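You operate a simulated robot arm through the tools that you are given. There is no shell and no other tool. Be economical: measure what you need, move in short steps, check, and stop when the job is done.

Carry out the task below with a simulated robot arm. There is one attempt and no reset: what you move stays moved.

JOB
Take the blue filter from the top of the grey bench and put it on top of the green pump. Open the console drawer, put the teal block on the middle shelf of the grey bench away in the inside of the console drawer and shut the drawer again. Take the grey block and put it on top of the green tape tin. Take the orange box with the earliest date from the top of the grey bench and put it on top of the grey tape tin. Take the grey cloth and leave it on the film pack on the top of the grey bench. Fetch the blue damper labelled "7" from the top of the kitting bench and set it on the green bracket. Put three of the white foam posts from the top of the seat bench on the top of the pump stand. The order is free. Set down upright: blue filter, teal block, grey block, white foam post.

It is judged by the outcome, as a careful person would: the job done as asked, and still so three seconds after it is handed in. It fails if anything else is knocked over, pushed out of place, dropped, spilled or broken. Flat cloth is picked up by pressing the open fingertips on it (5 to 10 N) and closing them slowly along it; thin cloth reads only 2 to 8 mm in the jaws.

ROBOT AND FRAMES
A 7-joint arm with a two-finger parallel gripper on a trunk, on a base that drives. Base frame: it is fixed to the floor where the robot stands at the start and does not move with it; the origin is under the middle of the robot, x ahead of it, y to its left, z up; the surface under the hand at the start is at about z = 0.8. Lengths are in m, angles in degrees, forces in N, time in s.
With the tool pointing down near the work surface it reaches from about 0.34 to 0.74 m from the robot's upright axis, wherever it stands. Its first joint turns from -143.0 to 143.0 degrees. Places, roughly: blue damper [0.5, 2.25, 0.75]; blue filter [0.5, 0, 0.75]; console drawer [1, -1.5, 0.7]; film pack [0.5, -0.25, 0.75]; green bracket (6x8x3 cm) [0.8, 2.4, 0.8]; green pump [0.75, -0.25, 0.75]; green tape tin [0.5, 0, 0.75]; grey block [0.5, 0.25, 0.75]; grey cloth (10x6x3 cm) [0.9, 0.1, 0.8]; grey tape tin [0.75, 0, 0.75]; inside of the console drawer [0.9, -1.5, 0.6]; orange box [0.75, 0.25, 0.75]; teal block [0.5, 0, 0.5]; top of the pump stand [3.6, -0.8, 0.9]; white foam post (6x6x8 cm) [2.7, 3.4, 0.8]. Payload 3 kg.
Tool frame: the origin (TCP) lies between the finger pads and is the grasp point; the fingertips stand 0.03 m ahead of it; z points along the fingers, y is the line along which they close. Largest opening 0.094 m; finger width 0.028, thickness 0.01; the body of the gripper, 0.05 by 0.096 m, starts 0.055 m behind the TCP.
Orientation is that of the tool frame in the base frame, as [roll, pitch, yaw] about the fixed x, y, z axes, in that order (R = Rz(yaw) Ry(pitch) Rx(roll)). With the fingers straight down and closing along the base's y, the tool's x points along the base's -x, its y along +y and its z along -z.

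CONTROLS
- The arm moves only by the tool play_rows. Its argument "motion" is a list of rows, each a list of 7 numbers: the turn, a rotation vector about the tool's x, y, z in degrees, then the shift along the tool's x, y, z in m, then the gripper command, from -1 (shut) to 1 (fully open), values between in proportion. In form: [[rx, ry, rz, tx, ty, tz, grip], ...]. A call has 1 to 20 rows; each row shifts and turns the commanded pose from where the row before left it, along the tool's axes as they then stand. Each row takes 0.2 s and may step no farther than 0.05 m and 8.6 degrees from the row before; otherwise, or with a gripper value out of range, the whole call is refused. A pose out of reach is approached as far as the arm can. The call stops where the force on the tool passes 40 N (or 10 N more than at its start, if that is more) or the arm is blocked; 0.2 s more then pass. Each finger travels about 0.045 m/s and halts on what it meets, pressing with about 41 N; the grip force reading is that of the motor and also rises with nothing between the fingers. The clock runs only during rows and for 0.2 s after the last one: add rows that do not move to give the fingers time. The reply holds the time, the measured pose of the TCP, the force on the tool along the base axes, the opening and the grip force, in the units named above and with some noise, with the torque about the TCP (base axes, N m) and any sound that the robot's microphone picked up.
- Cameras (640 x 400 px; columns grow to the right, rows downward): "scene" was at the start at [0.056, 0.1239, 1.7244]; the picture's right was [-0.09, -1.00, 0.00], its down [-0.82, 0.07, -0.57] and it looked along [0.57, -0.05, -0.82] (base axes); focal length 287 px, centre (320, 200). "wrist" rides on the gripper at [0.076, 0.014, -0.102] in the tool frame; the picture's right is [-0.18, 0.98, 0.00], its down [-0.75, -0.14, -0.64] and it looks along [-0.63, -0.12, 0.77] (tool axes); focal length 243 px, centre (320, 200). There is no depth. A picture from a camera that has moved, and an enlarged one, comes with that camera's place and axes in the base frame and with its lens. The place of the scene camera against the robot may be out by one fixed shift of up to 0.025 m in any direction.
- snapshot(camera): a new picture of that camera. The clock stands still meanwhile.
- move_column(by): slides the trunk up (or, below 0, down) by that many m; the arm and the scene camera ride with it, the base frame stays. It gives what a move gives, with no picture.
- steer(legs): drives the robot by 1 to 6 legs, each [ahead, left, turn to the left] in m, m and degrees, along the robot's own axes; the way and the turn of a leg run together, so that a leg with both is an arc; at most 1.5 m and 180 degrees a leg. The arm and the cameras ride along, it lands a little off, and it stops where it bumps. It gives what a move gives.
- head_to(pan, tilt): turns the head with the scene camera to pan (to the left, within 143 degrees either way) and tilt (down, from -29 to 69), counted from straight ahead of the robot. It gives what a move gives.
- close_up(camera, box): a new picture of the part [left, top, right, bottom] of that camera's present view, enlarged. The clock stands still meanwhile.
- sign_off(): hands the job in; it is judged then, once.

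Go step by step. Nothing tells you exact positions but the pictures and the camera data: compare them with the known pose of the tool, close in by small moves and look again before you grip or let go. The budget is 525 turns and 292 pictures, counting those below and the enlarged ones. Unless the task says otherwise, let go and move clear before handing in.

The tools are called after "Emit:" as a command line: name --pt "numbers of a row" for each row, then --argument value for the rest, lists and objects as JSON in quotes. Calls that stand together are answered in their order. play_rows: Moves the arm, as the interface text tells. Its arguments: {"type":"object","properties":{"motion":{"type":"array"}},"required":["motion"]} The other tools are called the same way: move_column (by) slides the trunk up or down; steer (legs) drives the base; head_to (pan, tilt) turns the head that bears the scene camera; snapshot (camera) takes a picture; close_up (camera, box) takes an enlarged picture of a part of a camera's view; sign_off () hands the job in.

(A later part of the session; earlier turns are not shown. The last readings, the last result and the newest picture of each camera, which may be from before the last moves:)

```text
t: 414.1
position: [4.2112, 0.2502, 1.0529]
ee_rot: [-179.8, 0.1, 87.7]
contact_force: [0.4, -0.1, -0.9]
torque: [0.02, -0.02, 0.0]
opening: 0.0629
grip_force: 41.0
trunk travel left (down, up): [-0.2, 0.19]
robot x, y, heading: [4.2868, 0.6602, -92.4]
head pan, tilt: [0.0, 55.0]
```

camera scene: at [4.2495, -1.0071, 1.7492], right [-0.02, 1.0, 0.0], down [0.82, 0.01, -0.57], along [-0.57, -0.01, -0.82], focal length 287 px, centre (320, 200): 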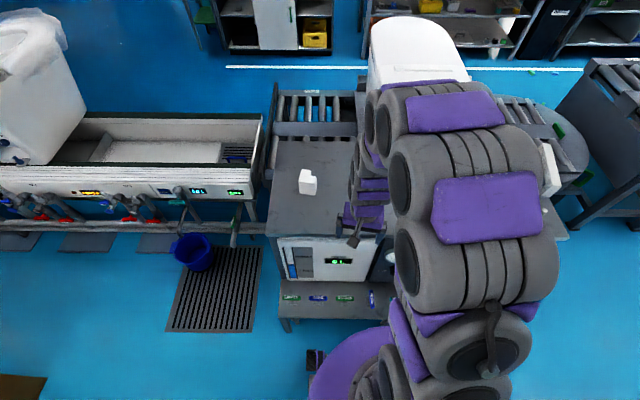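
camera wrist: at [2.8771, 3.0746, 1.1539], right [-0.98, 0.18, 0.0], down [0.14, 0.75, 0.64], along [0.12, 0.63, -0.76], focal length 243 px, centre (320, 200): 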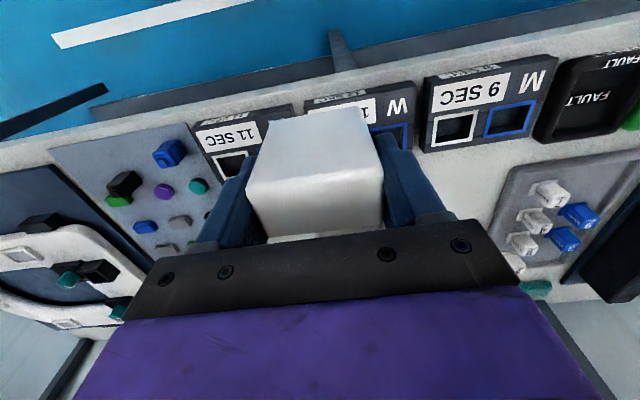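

Emit:
steer --legs '[[1.46, 0.03, 2.4], [0, 0, -90]]'

Emit:
snapshot --camera "scene"

```text
t: 424.9
position: [3.8682, -0.7354, 1.0523]
ee_rot: [-179.9, 0.2, 3.0]
contact_force: [-0.3, 1.1, 0.3]
torque: [0.02, 0.01, 0.03]
opening: 0.0632
grip_force: 40.9
trunk travel left (down, up): [-0.2, 0.19]
robot x, y, heading: [4.2805, -0.7715, -176.7]
head pan, tilt: [0.0, 55.0]
```

```text
127 pictures are left
camera scene: at [4.2553, -0.9239, 1.7492], right [-0.06, 1.0, 0.0], down [0.82, 0.05, -0.57], along [-0.57, -0.03, -0.82], focal length 287 px, centre (320, 200)
```

scene: 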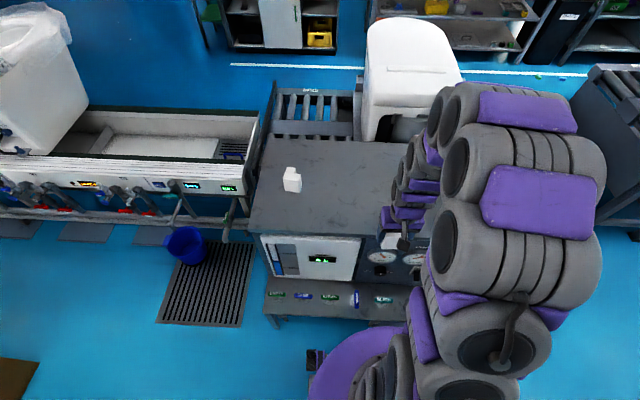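

Emit:
play_rows --pt "0 0 0 -0.0395 0.0216 0 0.1" --pt "0 0 0 -0.0395 0.0216 0 0.1" --pt "0 0 0 -0.0395 0.0216 0 0.1" --pt "0 0 0 -0.0395 0.0216 0 0.1" --pt "0 0 0 -0.0395 0.0216 0 0.1" --pt "0 0 0 -0.0395 0.0216 0 0.1" --pt "0 0 0 -0.0395 0.0216 0 0.1" --pt "0 0 0 0 0 0.03 0.1" --pt "0 0 0 0 0 0.03 0.1" --pt "0 0 0 0 0 0 0.1"

Emit:
snapshot --camera "wrist"

```text
t: 427.1
position: [3.5987, -0.9005, 0.9944]
ee_rot: [-179.8, 0.4, 3.0]
contact_force: [-0.9, -0.5, 0.8]
torque: [0.0, -0.02, 0.02]
opening: 0.063
grip_force: 41.0
trunk travel left (down, up): [-0.2, 0.19]
robot x, y, heading: [4.2805, -0.7722, -176.6]
head pan, tilt: [0.0, 55.0]
```

```text
126 pictures are left
camera wrist: at [3.6768, -0.9109, 1.0963], right [-0.13, -0.99, 0.0], down [-0.76, 0.1, 0.65], along [-0.64, 0.09, -0.76], focal length 243 px, centre (320, 200)
```

wrist: 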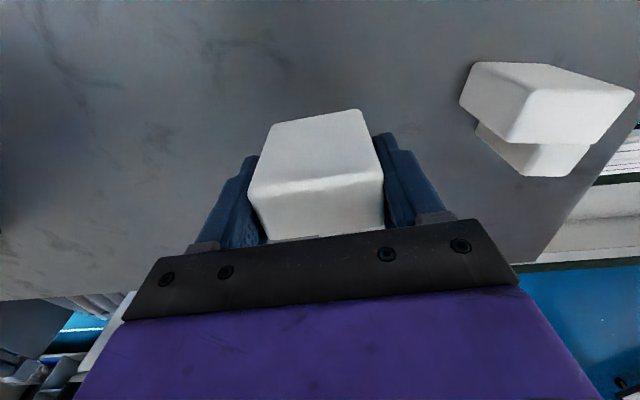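

Emit:
play_rows --pt "0 0 0 0 0 0.03 0.1" --pt "0 0 0 0 0 0.02 0.1" --pt "0 0 0 0 0 0.006 0.1" --pt "0 0 0 0 0 0.004 0.1" --pt "0 0 0 0 0 0.003 0.1" --pt "0 0 0 0 0 0 0.1"

```text
t: 428.5
position: [3.5988, -0.9005, 0.9321]
ee_rot: [-179.9, 0.6, 3.0]
contact_force: [-1.7, -1.3, 28.6]
torque: [-0.18, 0.04, 0.01]
opening: 0.0632
grip_force: 41.1
trunk travel left (down, up): [-0.2, 0.19]
robot x, y, heading: [4.2843, -0.7707, -176.6]
head pan, tilt: [0.0, 55.0]
```

Emit:
play_rows --pt "0 0 0 0 0 -0.001 0.4" --pt "0 0 0 0 0 0 0.8" --pt "0 0 0 0 0 0 0.9" --pt "0 0 0 0 0 -0.03 0.9" --pt "0 0 0 0 0 -0.05 0.9" --pt "0 0 0 0 0 -0.05 1" --pt "0 0 0 0.04 0 0 1" --pt "0 0 0 0.04 -0.02 0 1" --pt "0 0 0 0.04 -0.025 0 1" --pt "0 0 0 0.04 -0.025 0 1" --pt "0 0 0 0.04 -0.03 0 1" --pt "0 0 0 0.035 -0.03 0 1" --pt "0 0 0 0.03 -0.01 0 1" --pt "0 0 0 0 0 0 1"

Emit:
snapshot --camera "scene"

Emit:
steer --legs '[[0, 0, -93], [1.5, 0, 0], [1.35, 0, 0]]'

```text
t: 431.5
position: [3.8577, -0.7433, 1.0632]
ee_rot: [-179.9, 0.3, 3.0]
contact_force: [-1.0, -0.1, -0.6]
torque: [0.0, -0.01, 0.02]
opening: 0.0941
grip_force: 0.1
trunk travel left (down, up): [-0.2, 0.19]
robot x, y, heading: [4.2834, -0.7709, -176.7]
head pan, tilt: [0.0, 55.0]
```

```text
125 pictures are left
camera scene: at [4.2548, -0.9242, 1.7491], right [-0.06, 1.0, 0.0], down [0.82, 0.05, -0.57], along [-0.57, -0.03, -0.82], focal length 287 px, centre (320, 200)
```

scene: 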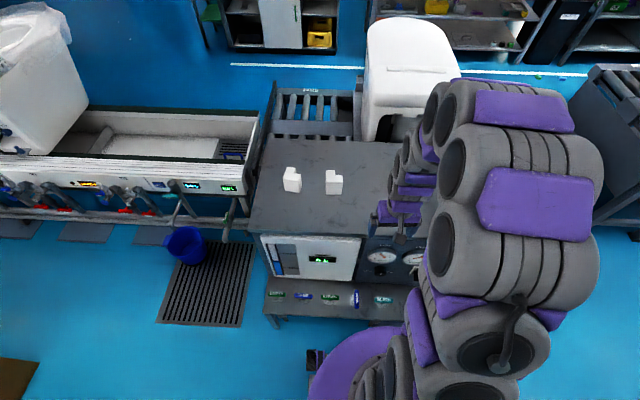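

```text
t: 449.2
position: [4.3302, 2.514, 1.0626]
ee_rot: [-179.9, 0.3, -92.2]
contact_force: [-0.5, 0.0, 0.8]
torque: [0.02, -0.01, 0.02]
opening: 0.0942
grip_force: 0.0
trunk travel left (down, up): [-0.2, 0.19]
robot x, y, heading: [4.2632, 2.0942, 87.8]
head pan, tilt: [0.0, 55.0]
```

Two posts placed. Going back for the third.

Emit:
steer --legs '[[0, 0, 2.2], [0, 1.5, 0]]'

```text
t: 457.1
position: [2.8208, 2.5403, 1.0641]
ee_rot: [-180.0, 0.3, -92.6]
contact_force: [-0.1, 0.3, 1.0]
torque: [-0.02, 0.0, -0.05]
opening: 0.0939
grip_force: 0.1
trunk travel left (down, up): [-0.2, 0.19]
robot x, y, heading: [2.7499, 2.1223, 87.6]
head pan, tilt: [0.0, 55.0]
```

Emit:
steer --legs '[[0.7, 0.03, 2.4]]'

Emit:
play_rows --pt "0 0 0 -0.045 0.01 0 1" --pt "0 0 0 -0.045 0.01 0 1" --pt "0 0 0 -0.045 0.01 0 1" --pt "0 0 0 -0.045 0.01 0 1" --pt "0 0 0 -0.045 0.01 0 1" --pt "0 0 0 0 0 0 1"

Emit:
snapshot --camera "wrist"

```text
t: 461.0
position: [2.7825, 3.2543, 1.064]
ee_rot: [-179.9, 0.4, -89.8]
contact_force: [-0.1, 0.5, -0.4]
torque: [-0.03, 0.0, -0.03]
opening: 0.0941
grip_force: 0.1
trunk travel left (down, up): [-0.2, 0.19]
robot x, y, heading: [2.7314, 2.8341, 90.4]
head pan, tilt: [0.0, 55.0]
```

```text
t: 462.4
position: [2.7299, 3.4767, 1.065]
ee_rot: [-179.9, 0.5, -89.8]
contact_force: [0.2, 0.4, -0.6]
torque: [-0.01, 0.01, -0.04]
opening: 0.0941
grip_force: 0.1
trunk travel left (down, up): [-0.2, 0.19]
robot x, y, heading: [2.7339, 2.8317, 90.3]
head pan, tilt: [0.0, 55.0]
```

```text
124 pictures are left
camera wrist: at [2.7155, 3.4, 1.1664], right [-0.98, 0.18, 0.0], down [0.14, 0.75, 0.65], along [0.12, 0.64, -0.76], focal length 243 px, centre (320, 200)
```

wrist: 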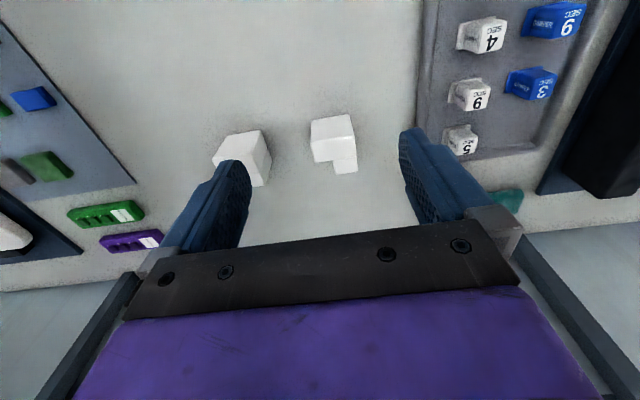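

Emit:
close_up --camera "wrist" --box '[260, 95, 400, 195]'

```text
4.00 times, centred on (330, 145) of wrist
camera zoom: at [2.7155, 3.4, 1.1664], right [-0.98, 0.18, 0.0], down [0.14, 0.75, 0.65], along [0.12, 0.64, -0.76], focal length 970 px, centre (280, 420)
```

zoom: 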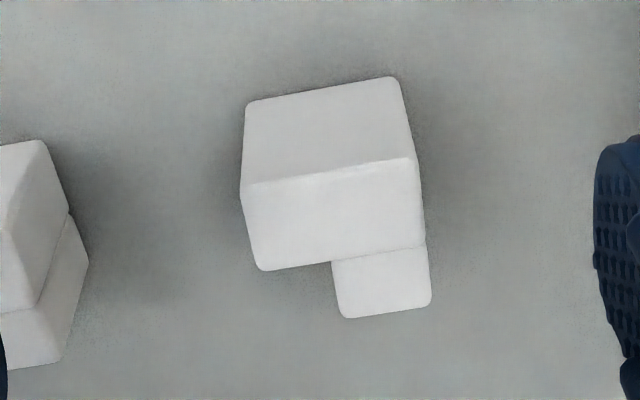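

Emit:
play_rows --pt "0 0 0 -0.046 0.001 0 1" --pt "0 0 0 -0.045 0.001 0 1" --pt "0 0 0 0 0 0.045 1" --pt "0 0 0 0 0 0.045 1" --pt "0 0 0 0 0 0 1"

Emit:
snapshot --camera "wrist"

```text
t: 463.6
position: [2.7281, 3.5709, 0.9754]
ee_rot: [-179.9, 0.6, -89.8]
contact_force: [0.0, 0.6, 0.7]
torque: [0.0, -0.03, 0.01]
opening: 0.094
grip_force: 0.0
trunk travel left (down, up): [-0.2, 0.19]
robot x, y, heading: [2.7303, 2.8343, 90.6]
head pan, tilt: [0.0, 55.0]
```

```text
122 pictures are left
camera wrist: at [2.7138, 3.4947, 1.0773], right [-0.98, 0.18, 0.0], down [0.14, 0.75, 0.65], along [0.12, 0.64, -0.76], focal length 243 px, centre (320, 200)
```

wrist: 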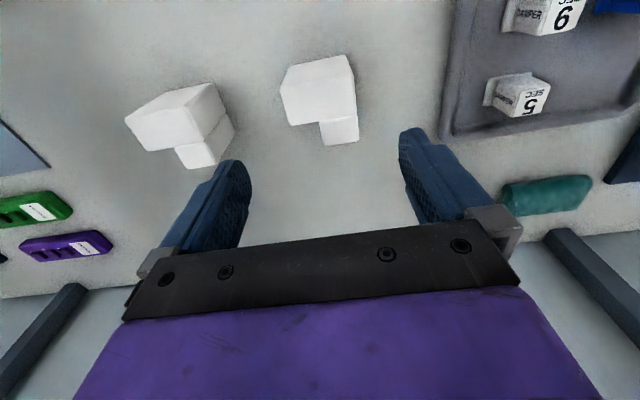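

Emit:
play_rows --pt "0 0 0 0.002 0 0.04 1" --pt "0 0 0 0 0 0.04 1" --pt "0 0 0 0 0 0.027 1" --pt "0 0 0 0 0 0 1"

Emit:
snapshot --camera "wrist"

```text
t: 464.6
position: [2.7265, 3.5712, 0.8676]
ee_rot: [-179.9, 0.4, -89.8]
contact_force: [0.1, 0.9, 0.1]
torque: [-0.02, 0.0, 0.01]
opening: 0.0939
grip_force: 0.1
trunk travel left (down, up): [-0.2, 0.19]
robot x, y, heading: [2.7369, 2.8365, 90.5]
head pan, tilt: [0.0, 55.0]
```

```text
121 pictures are left
camera wrist: at [2.7131, 3.4943, 0.9688], right [-0.98, 0.18, 0.0], down [0.14, 0.75, 0.65], along [0.12, 0.64, -0.76], focal length 243 px, centre (320, 200)
```

wrist: 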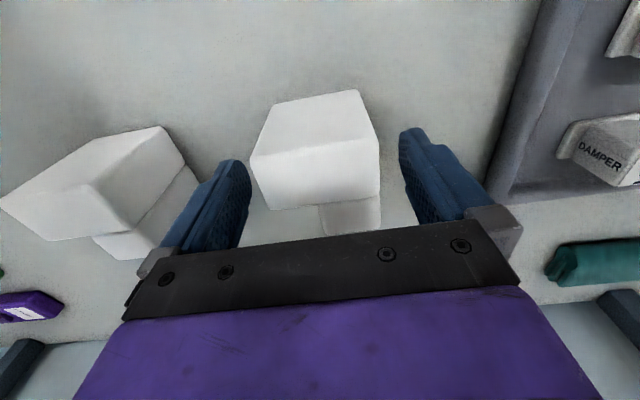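

Emit:
play_rows --pt "0 0 0 0 -0.002 0 0.8" --pt "0 0 0 0 0 0 0.8" --pt "0 0 0 0 0 0.015 0.8" --pt "0 0 0 0 0 0 0.4" --pt "0 0 0 0 0 0 0.1" --pt "0 0 0 0 0 0 0.1" --pt "0 0 0 0 0 -0.03 0.1" --pt "0 0 0 0 0 -0.05 0.1" --pt "0 0 0 0 0 -0.05 0.1" --pt "0 0 0 0 0 -0.05 0.1" --pt "0 0 0 0.03 0 -0.015 0.1" --pt "0 0 0 0.045 0 -0.005 0.1" --pt "0 0 0 0.045 0 0 0.1" --pt "0 0 0 0.045 0 0 0.1" --pt "0 0 0 0.045 0 0 0.1" --pt "0 0 0 0.045 0 0 0.1" --pt "0 0 0 0.045 0 0 0.1" --pt "0 0 0 0.02 0 0 0.1" --pt "0 0 0 0 0 0 0.1"

Emit:
snapshot --camera "wrist"

Emit:
snapshot --camera "scene"

```text
t: 468.6
position: [2.7333, 3.2459, 1.0548]
ee_rot: [-179.9, 0.5, -89.8]
contact_force: [-0.2, 0.6, 0.2]
torque: [-0.03, -0.03, -0.02]
opening: 0.0621
grip_force: 41.5
trunk travel left (down, up): [-0.2, 0.19]
robot x, y, heading: [2.7354, 2.8309, 90.3]
head pan, tilt: [0.0, 55.0]
```

```text
120 pictures are left
camera wrist: at [2.7196, 3.1696, 1.1563], right [-0.98, 0.18, 0.0], down [0.14, 0.75, 0.65], along [0.12, 0.64, -0.76], focal length 243 px, centre (320, 200)
```

wrist: 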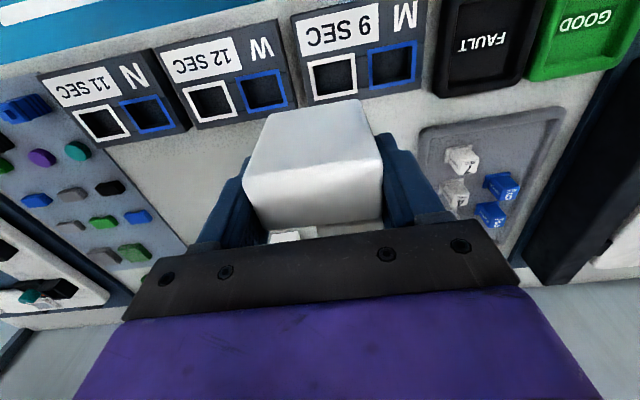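

```text
119 pictures are left
camera scene: at [2.602, 2.8684, 1.7491], right [1.0, 0.01, 0.0], down [0.01, -0.82, -0.57], along [0.0, 0.57, -0.82], focal length 287 px, centre (320, 200)
```

scene: 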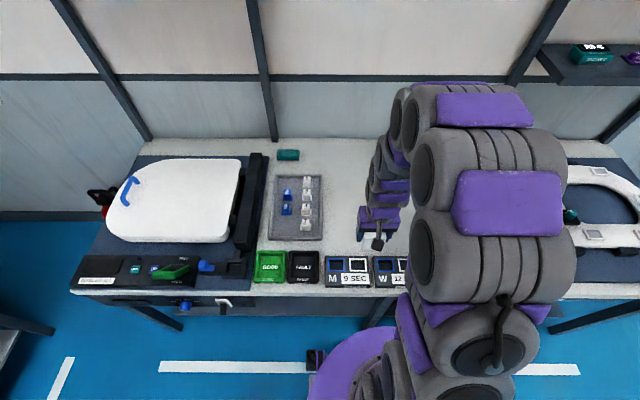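

Third post held. Driving to the stand again.

Emit:
steer --legs '[[-0.62, 0, 0], [0, -1.5, 0], [0, 0, -180]]'

```text
t: 486.5
position: [4.2187, 1.7847, 1.0551]
ee_rot: [-179.9, 0.4, 86.2]
contact_force: [-0.1, -0.2, -0.1]
torque: [0.03, 0.01, 0.02]
opening: 0.0622
grip_force: 40.4
trunk travel left (down, up): [-0.2, 0.19]
robot x, y, heading: [4.2444, 2.1943, -93.5]
head pan, tilt: [0.0, 55.0]
```

Emit:
steer --legs '[[1.47, 0.06, 3.5], [1.46, 0.02, 0]]'

```text
t: 500.5
position: [4.3741, -1.1132, 1.0556]
ee_rot: [-179.9, 0.5, 92.7]
contact_force: [0.3, 0.1, -0.3]
torque: [-0.04, 0.0, 0.01]
opening: 0.0623
grip_force: 41.1
trunk travel left (down, up): [-0.2, 0.19]
robot x, y, heading: [4.3561, -0.7013, -87.3]
head pan, tilt: [0.0, 55.0]
```

Emit:
steer --legs '[[0, 0, -92.7], [0.075, 0, 0]]'

Emit:
snapshot --camera "scene"

```text
t: 505.4
position: [3.8677, -0.7259, 1.0544]
ee_rot: [-179.9, 0.4, 2.9]
contact_force: [-0.4, -0.1, -0.5]
torque: [0.05, -0.01, 0.0]
opening: 0.0622
grip_force: 40.9
trunk travel left (down, up): [-0.2, 0.19]
robot x, y, heading: [4.2829, -0.7058, -177.1]
head pan, tilt: [0.0, 55.0]
```

```text
118 pictures are left
camera scene: at [4.25, -0.8579, 1.7491], right [-0.06, 1.0, 0.0], down [0.82, 0.05, -0.57], along [-0.57, -0.03, -0.82], focal length 287 px, centre (320, 200)
```

scene: 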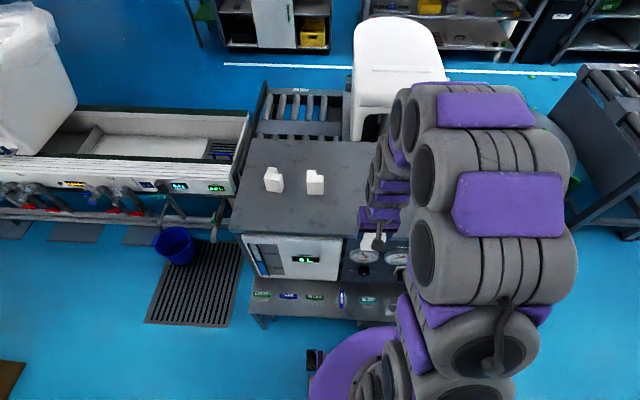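

Emit:
play_rows --pt "0 0 0 -0.0448 0.0026 0 0.1" --pt "0 0 0 -0.0448 0.0026 0 0.1" --pt "0 0 0 -0.0448 0.0026 0 0.1" --pt "0 0 0 -0.0448 0.0026 0 0.1" --pt "0 0 0 -0.0448 0.0026 0 0.1" --pt "0 0 0 -0.0448 0.0026 0 0.1" --pt "0 0 0 0 0 0.03 0.1" --pt "0 0 0 0 0 0.03 0.1" --pt "0 0 0 0 0 0 0.1"

Emit:
snapshot --camera "wrist"

```text
t: 507.4
position: [3.604, -0.7558, 0.9969]
ee_rot: [-179.8, 0.7, 2.9]
contact_force: [-0.2, -0.3, 0.1]
torque: [0.0, 0.0, 0.01]
opening: 0.0624
grip_force: 40.0
trunk travel left (down, up): [-0.2, 0.19]
robot x, y, heading: [4.2796, -0.7068, -176.7]
head pan, tilt: [0.0, 55.0]
```

```text
117 pictures are left
camera wrist: at [3.6825, -0.7661, 1.0983], right [-0.13, -0.99, 0.0], down [-0.75, 0.1, 0.65], along [-0.65, 0.09, -0.76], focal length 243 px, centre (320, 200)
```

wrist: 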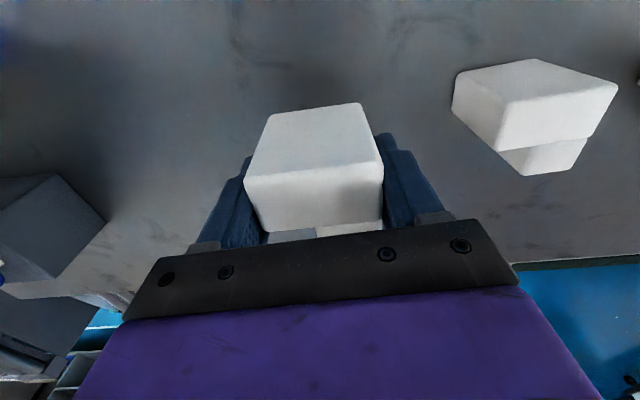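

Emit:
play_rows --pt "0 0 0 0 0 0.03 0.1" --pt "0 0 0 0 0 0.02 0.1" --pt "0 0 0 0 0 0.007 0.1" --pt "0 0 0 0 0 0.004 0.1" --pt "0 0 0 0 0 0.003 0.1" --pt "0 0 0 0 0 0 0.1"

```text
t: 508.8
position: [3.6018, -0.7549, 0.9324]
ee_rot: [-179.8, 0.7, 2.9]
contact_force: [0.5, -0.8, 10.3]
torque: [-0.12, -0.16, 0.01]
opening: 0.0624
grip_force: 41.0
trunk travel left (down, up): [-0.2, 0.19]
robot x, y, heading: [4.2809, -0.7063, -176.7]
head pan, tilt: [0.0, 55.0]
```

Emit:
play_rows --pt "0 0 0 0 0 0 0.4" --pt "0 0 0 0 0 0 0.8" --pt "0 0 0 0 0 0 0.9" --pt "0 0 0 0 0 -0.03 0.9" --pt "0 0 0 0 0 -0.05 0.9" --pt "0 0 0 0 0 -0.05 1" --pt "0 0 0 0.04 0 0 1" --pt "0 0 0 0.045 0 0 1" --pt "0 0 0 0.045 0 0 1" --pt "0 0 0 0.045 0 0 1" --pt "0 0 0 0.045 0 0 1" --pt "0 0 0 0.045 0 0 1" --pt "0 0 0 0 0 0 1"

Emit:
snapshot --camera "scene"

Emit:
close_up --camera "scene" --box '[230, 0, 450, 60]'

```text
t: 511.6
position: [3.8667, -0.7378, 1.0621]
ee_rot: [-179.9, 0.5, 2.9]
contact_force: [0.0, 0.7, -0.6]
torque: [-0.01, 0.0, 0.03]
opening: 0.094
grip_force: 0.0
trunk travel left (down, up): [-0.2, 0.19]
robot x, y, heading: [4.2816, -0.7068, -176.6]
head pan, tilt: [0.0, 55.0]
```

```text
116 pictures are left
camera scene: at [4.2512, -0.8581, 1.7491], right [-0.05, 1.0, 0.0], down [0.82, 0.05, -0.57], along [-0.57, -0.03, -0.82], focal length 287 px, centre (320, 200)
```

scene: 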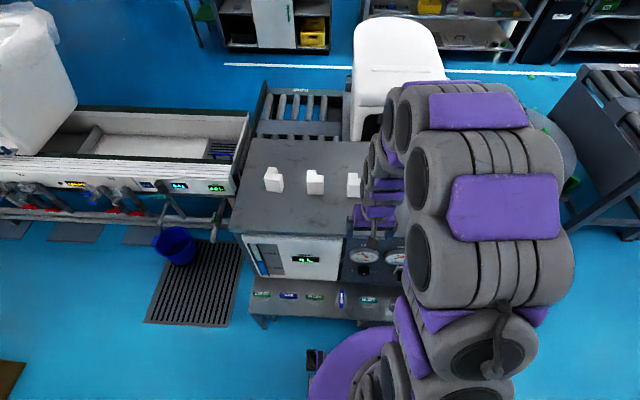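

```text
2.91 times, centred on (340, 30) of scene
camera zoom: at [4.2512, -0.8581, 1.7491], right [-0.05, 1.0, 0.0], down [0.82, 0.05, -0.57], along [-0.57, -0.03, -0.82], focal length 835 px, centre (262, 694)
```

zoom: 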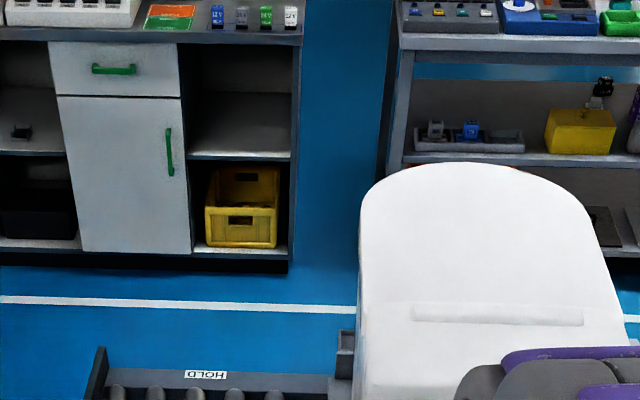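

All three posts are on the stand. The console's drawer (white, green bar handle) faces the main aisle. Driving there around the tables.

Emit:
steer --legs '[[0, 0, -93.4], [1.5, 0, 0], [1.4, 0, 0]]'

```text
t: 529.4
position: [4.1312, 2.6085, 1.0599]
ee_rot: [-179.9, 0.6, -87.8]
contact_force: [-0.1, 0.1, 0.5]
torque: [0.0, 0.0, 0.01]
opening: 0.094
grip_force: 0.1
trunk travel left (down, up): [-0.2, 0.19]
robot x, y, heading: [4.1568, 2.1984, 92.4]
head pan, tilt: [0.0, 55.0]
```

Emit:
steer --legs '[[0, 0, 87.6], [1.5, 0, 0], [0.8, 0, 0], [0, 0, 90]]'

Emit:
head_to --pan 0 --tilt 30

Emit:
snapshot --camera "scene"

```text
t: 548.7
position: [1.7728, 1.8289, 1.0624]
ee_rot: [-180.0, 0.7, 87.8]
contact_force: [-0.6, 0.2, -0.1]
torque: [-0.02, -0.02, 0.03]
opening: 0.094
grip_force: 0.1
trunk travel left (down, up): [-0.2, 0.19]
robot x, y, heading: [1.7798, 2.2413, -91.9]
head pan, tilt: [0.0, 55.0]
```

```text
t: 549.6
position: [1.7744, 1.8309, 1.0616]
ee_rot: [-179.9, 0.6, 87.8]
contact_force: [0.2, -0.7, -0.1]
torque: [0.02, 0.02, 0.0]
opening: 0.094
grip_force: 0.1
trunk travel left (down, up): [-0.2, 0.19]
robot x, y, heading: [1.7802, 2.2438, -91.9]
head pan, tilt: [0.0, 30.0]
```

```text
114 pictures are left
camera scene: at [1.9263, 2.1646, 1.785], right [-1.0, 0.03, 0.0], down [0.02, 0.5, -0.86], along [-0.03, -0.86, -0.5], focal length 287 px, centre (320, 200)
```

scene: 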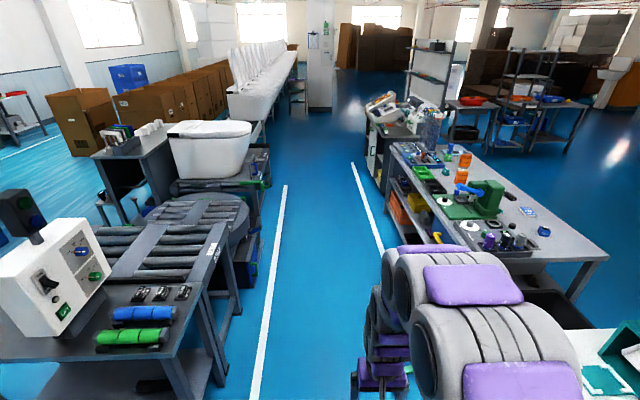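

Emit:
steer --legs '[[1.5, 0.03, 1.9], [1.5, 0, 0], [0.6, 0, 0]]'

Emit:
head_to --pan -70 --tilt 45

Emit:
snapshot --camera "scene"

```text
refused: leg 1 is longer than a leg can be; nothing moved
```

```text
t: 551.0
position: [1.7739, 1.8305, 1.0622]
ee_rot: [-179.9, 0.8, 87.9]
contact_force: [0.5, -0.3, 0.0]
torque: [0.04, 0.01, 0.0]
opening: 0.0938
grip_force: 0.0
trunk travel left (down, up): [-0.2, 0.19]
robot x, y, heading: [1.7758, 2.2446, -91.8]
head pan, tilt: [-70.0, 45.0]
```

```text
113 pictures are left
camera scene: at [1.852, 2.2298, 1.7627], right [-0.31, 0.95, 0.0], down [0.67, 0.22, -0.71], along [-0.67, -0.22, -0.71], focal length 287 px, centre (320, 200)
```

scene: 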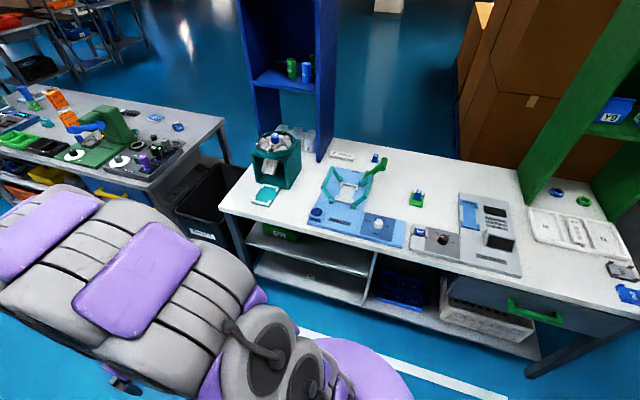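

Kitting bench looks undisturbed with the damper on its bracket. Continuing down the aisle.

Emit:
steer --legs '[[1.48, 0.03, 1.9], [1.48, 0, 0], [0.6, 0, 0]]'

Emit:
snapshot --camera "scene"

```text
t: 568.1
position: [1.6925, -1.7007, 1.0632]
ee_rot: [-179.8, 0.7, 86.8]
contact_force: [0.1, 0.1, -0.4]
torque: [0.0, -0.01, -0.03]
opening: 0.0938
grip_force: 0.0
trunk travel left (down, up): [-0.2, 0.19]
robot x, y, heading: [1.7054, -1.2862, -92.9]
head pan, tilt: [-70.0, 45.0]
```

```text
112 pictures are left
camera scene: at [1.7781, -1.302, 1.7627], right [-0.29, 0.96, 0.0], down [0.68, 0.21, -0.71], along [-0.68, -0.21, -0.71], focal length 287 px, centre (320, 200)
```

scene: 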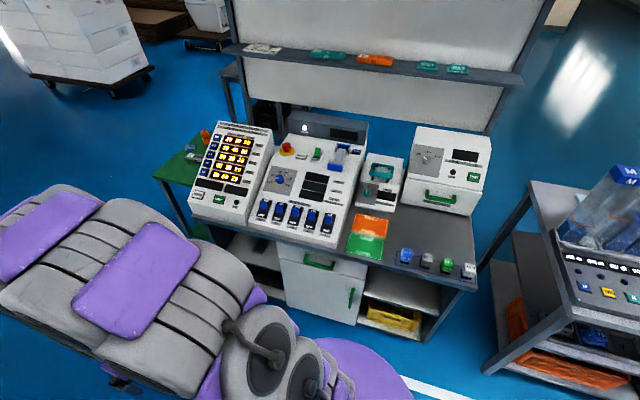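

The drawer handle (green bar) is at about [1.16,-1.49,0.69]. Positioning the robot facing it.

Emit:
steer --legs '[[0.2, 0.15, 0], [0, 0, -87.1]]'

Emit:
head_to --pan 10 --tilt 50

Emit:
snapshot --camera "scene"

Emit:
snapshot --camera "wrist"

```text
t: 573.7
position: [1.4351, -1.5034, 1.0621]
ee_rot: [-179.9, 0.9, -1.4]
contact_force: [-0.3, -0.4, -0.4]
torque: [-0.01, 0.02, 0.0]
opening: 0.0938
grip_force: 0.0
trunk travel left (down, up): [-0.2, 0.19]
robot x, y, heading: [1.8448, -1.4946, 178.8]
head pan, tilt: [-70.0, 45.0]
```

```text
t: 575.2
position: [1.4368, -1.5, 1.0629]
ee_rot: [-179.9, 0.8, -1.4]
contact_force: [-0.2, 0.9, 0.0]
torque: [0.07, 0.01, -0.01]
opening: 0.0939
grip_force: 0.1
trunk travel left (down, up): [-0.2, 0.19]
robot x, y, heading: [1.8485, -1.4979, 179.1]
head pan, tilt: [10.0, 50.0]
```

```text
111 pictures are left
camera scene: at [1.8046, -1.6623, 1.7556], right [-0.15, 0.99, 0.0], down [0.76, 0.12, -0.64], along [-0.63, -0.1, -0.77], focal length 287 px, centre (320, 200)
```

scene: 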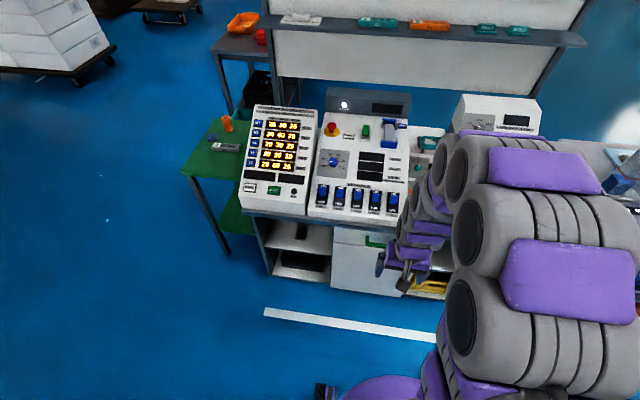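

```text
110 pictures are left
camera wrist: at [1.5146, -1.5169, 1.1636], right [-0.21, -0.98, 0.0], down [-0.74, 0.16, 0.65], along [-0.64, 0.14, -0.76], focal length 243 px, centre (320, 200)
```

wrist: 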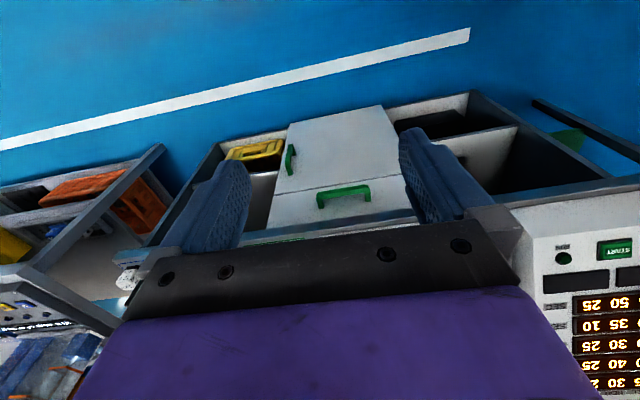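

Emit:
close_up --camera "wrist" --box '[260, 100, 420, 240]'

```text
2.86 times, centred on (340, 170) of wrist
camera zoom: at [1.5146, -1.5169, 1.1636], right [-0.21, -0.98, 0.0], down [-0.74, 0.16, 0.65], along [-0.64, 0.14, -0.76], focal length 693 px, centre (263, 286)
```

zoom: 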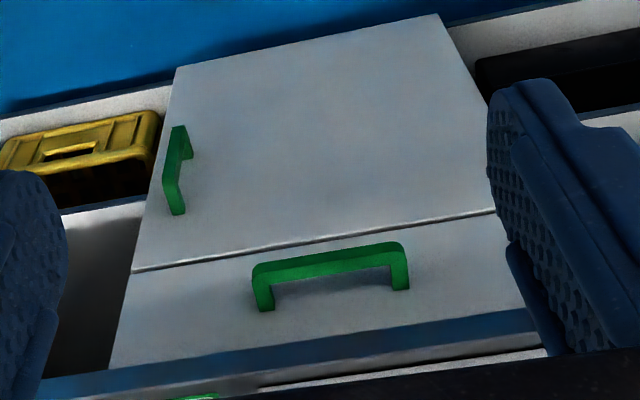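

I'll rotate the tool so its fingers close in the vertical plane and tilt it 45° forward, then inspect the handle closer.

Emit:
play_rows --pt "0 0 8.5 0 0 0 0.6" --pt "0 0 8.5 0 0 0 0.6" --pt "0 0 8.5 0 0 0 0.6" --pt "0 0 8.5 0 0 0 0.6" --pt "0 0 8.5 0 0 0 0.6" --pt "0 0 8.5 0 0 0 0.6" --pt "0 0 8.5 0 0 0 0.6" --pt "0 0 8.5 0 0 0 0.6" --pt "0 0 8.5 0 0 0 0.6" --pt "0 0 8.5 0 0 0 0.6" --pt "0 0 3.6 0 0 0 0.6" --pt "-7.5 0 0 0 0 0 0.6" --pt "-7.5 0 0 0 0 0 0.6" --pt "-7.5 0 0 0 0 0 0.6" --pt "-7.5 0 0 0 0 0 0.6" --pt "-7.5 0 0 0 0 0 0.6" --pt "-7.5 0 0 0 0 0 0.6" --pt "0 0 0 0 0 0 0.6"

Emit:
snapshot --camera "wrist"

```text
t: 579.0
position: [1.3196, -1.501, 1.1028]
ee_rot: [138.3, 0.1, -90.0]
contact_force: [-0.1, -1.0, -0.9]
torque: [0.0, -0.01, -0.01]
opening: 0.0753
grip_force: 0.1
out of reach, approached as far as the arm can: row 13, 14, 15, 16, 17
trunk travel left (down, up): [-0.2, 0.19]
robot x, y, heading: [1.8458, -1.4987, 178.7]
head pan, tilt: [10.0, 50.0]
```

```text
108 pictures are left
camera wrist: at [1.3773, -1.5771, 1.1879], right [-0.73, 0.18, 0.65], down [0.53, 0.75, 0.39], along [-0.42, 0.63, -0.65], focal length 243 px, centre (320, 200)
```

wrist: 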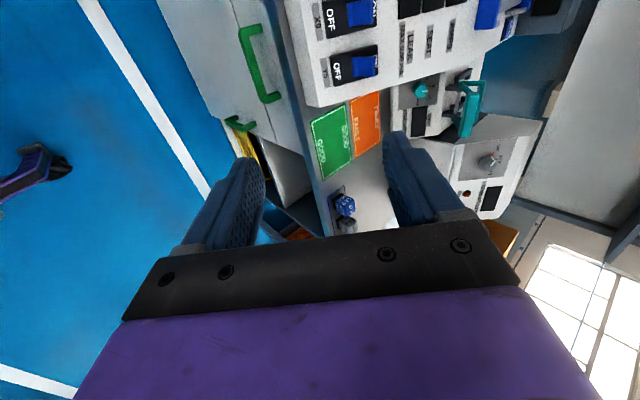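

Emit:
play_rows --pt "0 0 0 -0.0016 -0.0315 0.0332 0.6" --pt "0 0 0 -0.0016 -0.0315 0.0332 0.6" --pt "0 0 0 -0.0016 -0.0315 0.0332 0.6" --pt "0 0 0 -0.0016 -0.0315 0.0332 0.6" --pt "0 0 0 -0.0016 -0.0315 0.0332 0.6" --pt "0 0 0 -0.0016 -0.0315 0.0332 0.6" --pt "-7 0 0 0 0 0 0.3" --pt "-7 0 0 0 0 0 0.3" --pt "-7 0 0 0 0 0 0.3" --pt "-7 0 0 0 0 0 0.3" --pt "0 0 0 0 0 0 0.3"

Emit:
snapshot --camera "wrist"

Emit:
snapshot --camera "scene"

```text
t: 581.4
position: [1.3215, -1.4913, 0.8337]
ee_rot: [110.1, 0.1, -90.0]
contact_force: [0.5, -0.5, -0.1]
torque: [0.01, 0.02, 0.0]
opening: 0.0612
grip_force: 0.2
out of reach, approached as far as the arm can: row 1
trunk travel left (down, up): [-0.2, 0.19]
robot x, y, heading: [1.8457, -1.4976, 178.7]
head pan, tilt: [10.0, 50.0]
```

```text
107 pictures are left
camera wrist: at [1.4131, -1.5679, 0.8818], right [-0.34, 0.18, 0.92], down [0.65, 0.75, 0.09], along [-0.68, 0.63, -0.37], focal length 243 px, centre (320, 200)
```

wrist: 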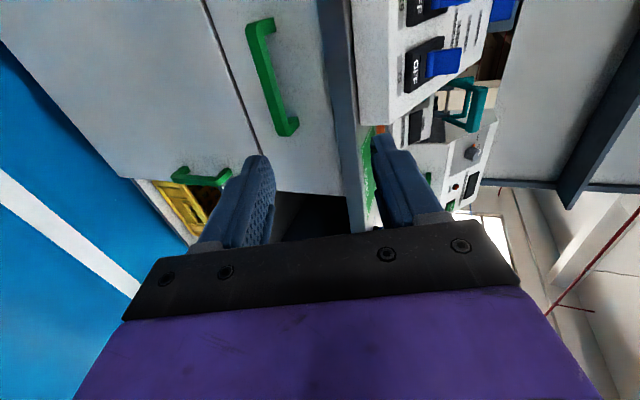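

```text
106 pictures are left
camera scene: at [1.8038, -1.6613, 1.7557], right [-0.15, 0.99, 0.0], down [0.76, 0.12, -0.64], along [-0.63, -0.1, -0.77], focal length 287 px, centre (320, 200)
```

scene: 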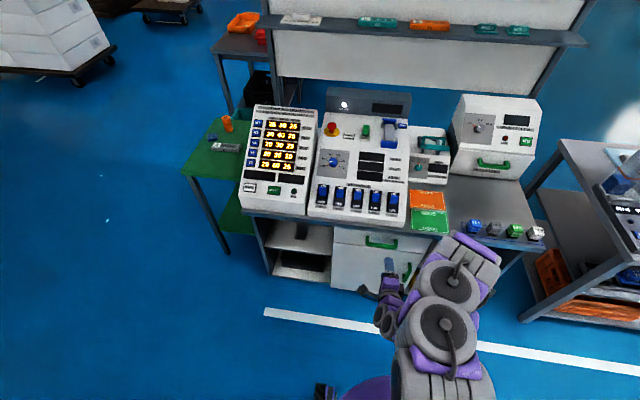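

Emit:
play_rows --pt "0 0 0 0.0014 -0.0138 0.0348 0.2" --pt "0 0 0 0.0014 -0.0138 0.0348 0.2" --pt "0 0 0 0.0014 -0.0138 0.0348 0.2" --pt "0 0 0 0.0014 -0.0138 0.03 0.2" --pt "0 0 0 0 0 0 0.2"

Emit:
snapshot --camera "wrist"

Emit:
close_up --camera "scene" --box '[320, 200, 480, 320]'

```text
t: 582.6
position: [1.2131, -1.4965, 0.7327]
ee_rot: [110.0, 0.1, -90.0]
contact_force: [0.2, -0.1, -0.1]
torque: [-0.03, 0.02, -0.01]
opening: 0.0564
grip_force: 0.0
trunk travel left (down, up): [-0.2, 0.19]
robot x, y, heading: [1.8462, -1.5006, 178.5]
head pan, tilt: [10.0, 50.0]
```

```text
105 pictures are left
camera wrist: at [1.3042, -1.5734, 0.7806], right [-0.34, 0.18, 0.92], down [0.65, 0.75, 0.09], along [-0.68, 0.63, -0.37], focal length 243 px, centre (320, 200)
```

wrist: 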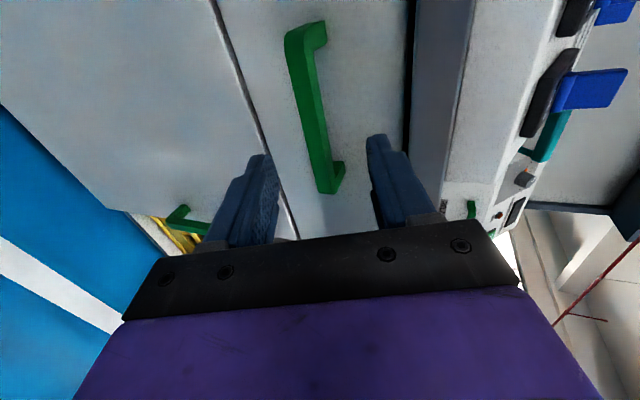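

```text
3.33 times, centred on (400, 260) of scene
camera zoom: at [1.8033, -1.6618, 1.7556], right [-0.15, 0.99, 0.0], down [0.76, 0.12, -0.64], along [-0.63, -0.1, -0.77], focal length 957 px, centre (53, 0)
```

zoom: 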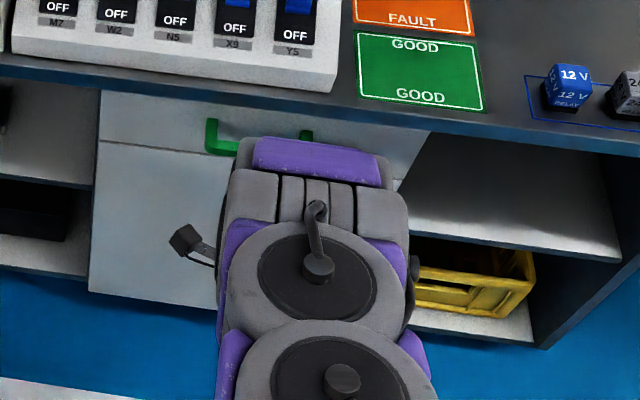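

Emit:
play_rows --pt "0 0 0 0 0 0.025 0.2" --pt "0 0 0 0 -0.002 0.02 0.2" --pt "0 0 0 0 0 0.012 0.2" --pt "0 0 0 0 0 0 0.2"

Emit:
snapshot --camera "wrist"

```text
t: 583.6
position: [1.1612, -1.4966, 0.712]
ee_rot: [110.1, 0.2, -90.0]
contact_force: [-0.8, 0.0, 0.7]
torque: [-0.04, 0.02, -0.03]
opening: 0.0561
grip_force: 0.0
trunk travel left (down, up): [-0.2, 0.19]
robot x, y, heading: [1.8491, -1.4967, 178.9]
head pan, tilt: [10.0, 50.0]
```

```text
103 pictures are left
camera wrist: at [1.2535, -1.5732, 0.7608], right [-0.34, 0.18, 0.92], down [0.65, 0.75, 0.09], along [-0.68, 0.63, -0.37], focal length 243 px, centre (320, 200)
```

wrist: 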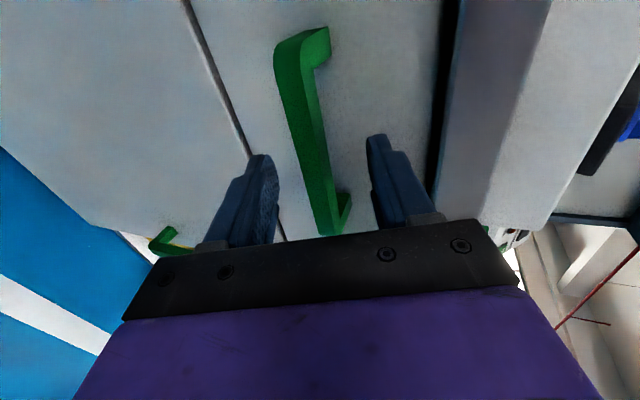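

Emit:
play_rows --pt "0 0 0 0 0 0.01 0.2" --pt "0 0 0 0 0 0 -0.2" --pt "0 0 0 0 0 0 -0.6" --pt "0 0 0 0 0 0 -1" --pt "0 0 0 0 0 0 -1" --pt "0 0 0 0 0 0 -1"

Emit:
snapshot --camera "wrist"

```text
t: 584.8
position: [1.1611, -1.4965, 0.7088]
ee_rot: [111.5, 0.2, -90.1]
contact_force: [-2.7, -0.1, -45.6]
torque: [0.2, -0.95, 0.05]
opening: 0.0138
grip_force: 31.1
out of reach, approached as far as the arm can: row 1
trunk travel left (down, up): [-0.2, 0.19]
robot x, y, heading: [1.8482, -1.5006, 178.7]
head pan, tilt: [10.0, 50.0]
stopped in row 5: the force on the tool passed its limit at 44 N (the readings are from after the stop); the commanded pose is now the measured one
```

```text
102 pictures are left
camera wrist: at [1.2515, -1.5732, 0.7598], right [-0.36, 0.18, 0.91], down [0.65, 0.75, 0.11], along [-0.67, 0.63, -0.39], focal length 243 px, centre (320, 200)
```

wrist: 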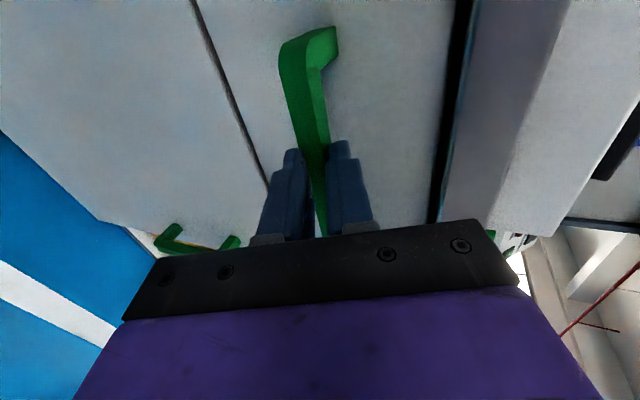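

Emit:
play_rows --pt "0 0 0 0 -0.002 0 -1" --pt "0 0 0 0 0 0 -1" --pt "0 0 0 0 0 0 -1"

```text
t: 585.4
position: [1.1723, -1.4981, 0.7111]
ee_rot: [111.9, 0.1, -90.0]
contact_force: [-2.0, 0.0, -47.0]
torque: [-0.13, -1.19, 0.55]
opening: 0.0136
grip_force: 45.7
trunk travel left (down, up): [-0.2, 0.19]
robot x, y, heading: [1.8476, -1.4977, 178.9]
head pan, tilt: [10.0, 50.0]
stopped in row 2: the force on the tool passed its limit at 58 N (the readings are from after the stop); the commanded pose is now the measured one
```

The tool sits ~5 mm too high for the bar. Opening, correcting down, advancing and re-closing.

Emit:
play_rows --pt "0 0 0 0 0 0 0.0" --pt "0 0 0 0 0 0 0.1" --pt "0 0 0 0 0 0 0.1"

Emit:
snapshot --camera "wrist"

```text
t: 586.2
position: [1.1666, -1.497, 0.7175]
ee_rot: [110.7, 0.2, -89.9]
contact_force: [1.6, -0.3, 0.0]
torque: [0.0, -0.01, 0.01]
opening: 0.0517
grip_force: 0.1
trunk travel left (down, up): [-0.2, 0.19]
robot x, y, heading: [1.8463, -1.497, 178.6]
head pan, tilt: [10.0, 50.0]
```

```text
101 pictures are left
camera wrist: at [1.2576, -1.5733, 0.7657], right [-0.35, 0.18, 0.92], down [0.65, 0.75, 0.1], along [-0.68, 0.63, -0.38], focal length 243 px, centre (320, 200)
```

wrist: 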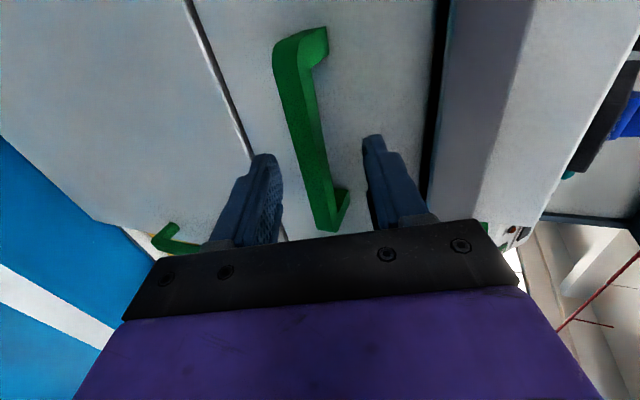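

Emit:
play_rows --pt "0 0 0 0 -0.0065 0.009 0.1" --pt "0 0 0 0 0 0.009 0.1" --pt "0 0 0 0 0 0 0.1" --pt "0 0 0 0 0 0 -0.3" --pt "0 0 0 0 0 0 -0.65" --pt "0 0 0 0 0 0 -0.75" --pt "0 0 0 0 0 0 -0.8"

```text
t: 587.8
position: [1.1529, -1.4959, 0.7123]
ee_rot: [111.1, 0.2, -90.0]
contact_force: [9.3, 0.7, -25.0]
torque: [0.07, -0.55, 0.08]
opening: 0.0245
grip_force: 13.0
out of reach, approached as far as the arm can: row 1
trunk travel left (down, up): [-0.2, 0.19]
robot x, y, heading: [1.8467, -1.4994, 178.9]
head pan, tilt: [10.0, 50.0]
```

Emit:
play_rows --pt "0 0 0 0 0 0 0.1" --pt "0 0 0 0 0 0 0.1"

Emit:
move_column --by -0.008

Emit:
play_rows --pt "0 0 0 0 0 0 -0.3" --pt "0 0 0 0 0 0 -0.65" --pt "0 0 0 0 0 0 -0.8" --pt "0 0 0 0 0 0 -0.9"

```text
t: 588.4
position: [1.1492, -1.4971, 0.7164]
ee_rot: [110.7, 0.2, -90.0]
contact_force: [0.0, -0.4, 0.4]
torque: [0.0, -0.01, 0.01]
opening: 0.0517
grip_force: 0.0
trunk travel left (down, up): [-0.2, 0.19]
robot x, y, heading: [1.8471, -1.5015, 179.0]
head pan, tilt: [10.0, 50.0]
```

```text
t: 589.0
position: [1.1518, -1.4959, 0.7077]
ee_rot: [110.8, 0.1, -90.1]
contact_force: [-0.5, 0.0, 0.6]
torque: [0.01, -0.01, 0.0]
opening: 0.0517
grip_force: 0.0
trunk travel left (down, up): [-0.192, 0.198]
robot x, y, heading: [1.8462, -1.4981, 179.0]
head pan, tilt: [10.0, 50.0]
```

```text
t: 590.0
position: [1.1514, -1.4959, 0.7059]
ee_rot: [110.9, 0.3, -90.0]
contact_force: [3.3, -0.1, -9.7]
torque: [0.13, -0.21, 0.06]
opening: 0.0136
grip_force: 42.0
trunk travel left (down, up): [-0.192, 0.198]
robot x, y, heading: [1.8471, -1.4991, 179.0]
head pan, tilt: [10.0, 50.0]
```

Handle gripped. Pulling by backing the base 10 cm.

Emit:
steer --legs '[[-0.1, 0, 0]]'

Emit:
snapshot --camera "scene"

```text
t: 591.1
position: [1.2507, -1.4972, 0.7067]
ee_rot: [110.9, 0.1, -90.1]
contact_force: [1.8, 10.0, -16.9]
torque: [0.55, -0.35, -0.32]
opening: 0.0135
grip_force: 45.5
trunk travel left (down, up): [-0.192, 0.198]
robot x, y, heading: [1.9458, -1.5022, 178.7]
head pan, tilt: [10.0, 50.0]
```

```text
100 pictures are left
camera scene: at [1.9, -1.6605, 1.7476], right [-0.15, 0.99, 0.0], down [0.76, 0.12, -0.64], along [-0.63, -0.1, -0.77], focal length 287 px, centre (320, 200)
```

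scene: 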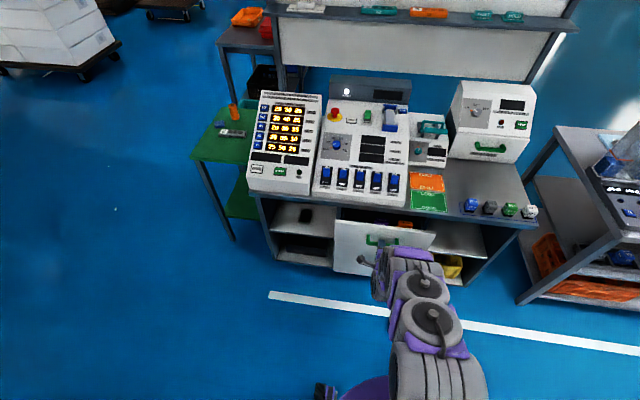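

Emit:
steer --legs '[[-0.13, 0, 0.3]]'

Emit:
snapshot --camera "scene"

```text
t: 592.5
position: [1.3904, -1.4971, 0.7069]
ee_rot: [111.3, 0.4, -90.6]
contact_force: [3.0, 5.3, -20.2]
torque: [-0.19, -0.53, 1.09]
opening: 0.0135
grip_force: 45.1
trunk travel left (down, up): [-0.192, 0.198]
robot x, y, heading: [2.0748, -1.5026, 179.4]
head pan, tilt: [10.0, 50.0]
stopped in leg 1: the force on the tool passed its limit at 41 N (the readings are from after the stop); the commanded pose is now the measured one
```

```text
99 pictures are left
camera scene: at [2.0272, -1.664, 1.7474], right [-0.16, 0.99, 0.0], down [0.76, 0.12, -0.64], along [-0.63, -0.1, -0.77], focal length 287 px, centre (320, 200)
```

scene: 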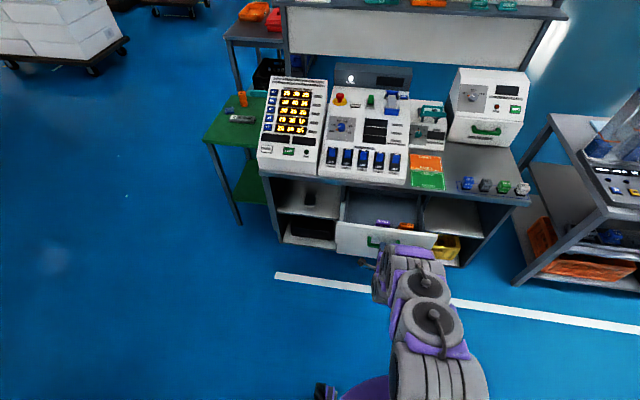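

Drawer is open ~24 cm. Releasing the handle and backing off.

Emit:
play_rows --pt "0 0 0 0 0 0 -0.4" --pt "0 0 0 0 0 0 0.1" --pt "0 0 0 0 0 0 0.1" --pt "0 0 0 0 0 -0.03 0.1" --pt "0 0 0 0 0 -0.04 0.1" --pt "0 0 0 0 0 0 0.1"

Emit:
close_up --camera "scene" --box '[300, 160, 480, 280]'

```text
t: 593.9
position: [1.4553, -1.496, 0.7336]
ee_rot: [110.8, 0.4, -90.5]
contact_force: [-0.3, -0.9, -0.2]
torque: [-0.01, 0.0, 0.0]
opening: 0.0518
grip_force: 0.0
trunk travel left (down, up): [-0.192, 0.198]
robot x, y, heading: [2.0752, -1.5026, 179.3]
head pan, tilt: [10.0, 50.0]
```

```text
3.33 times, centred on (390, 220) of scene
camera zoom: at [2.0311, -1.6654, 1.7476], right [-0.16, 0.99, 0.0], down [0.76, 0.12, -0.64], along [-0.63, -0.1, -0.77], focal length 957 px, centre (87, 133)
```

zoom: 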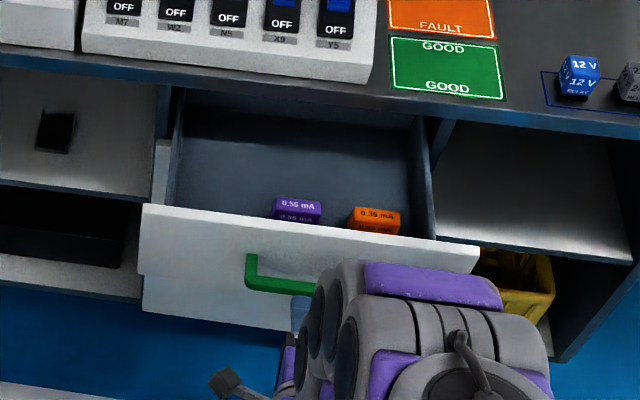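

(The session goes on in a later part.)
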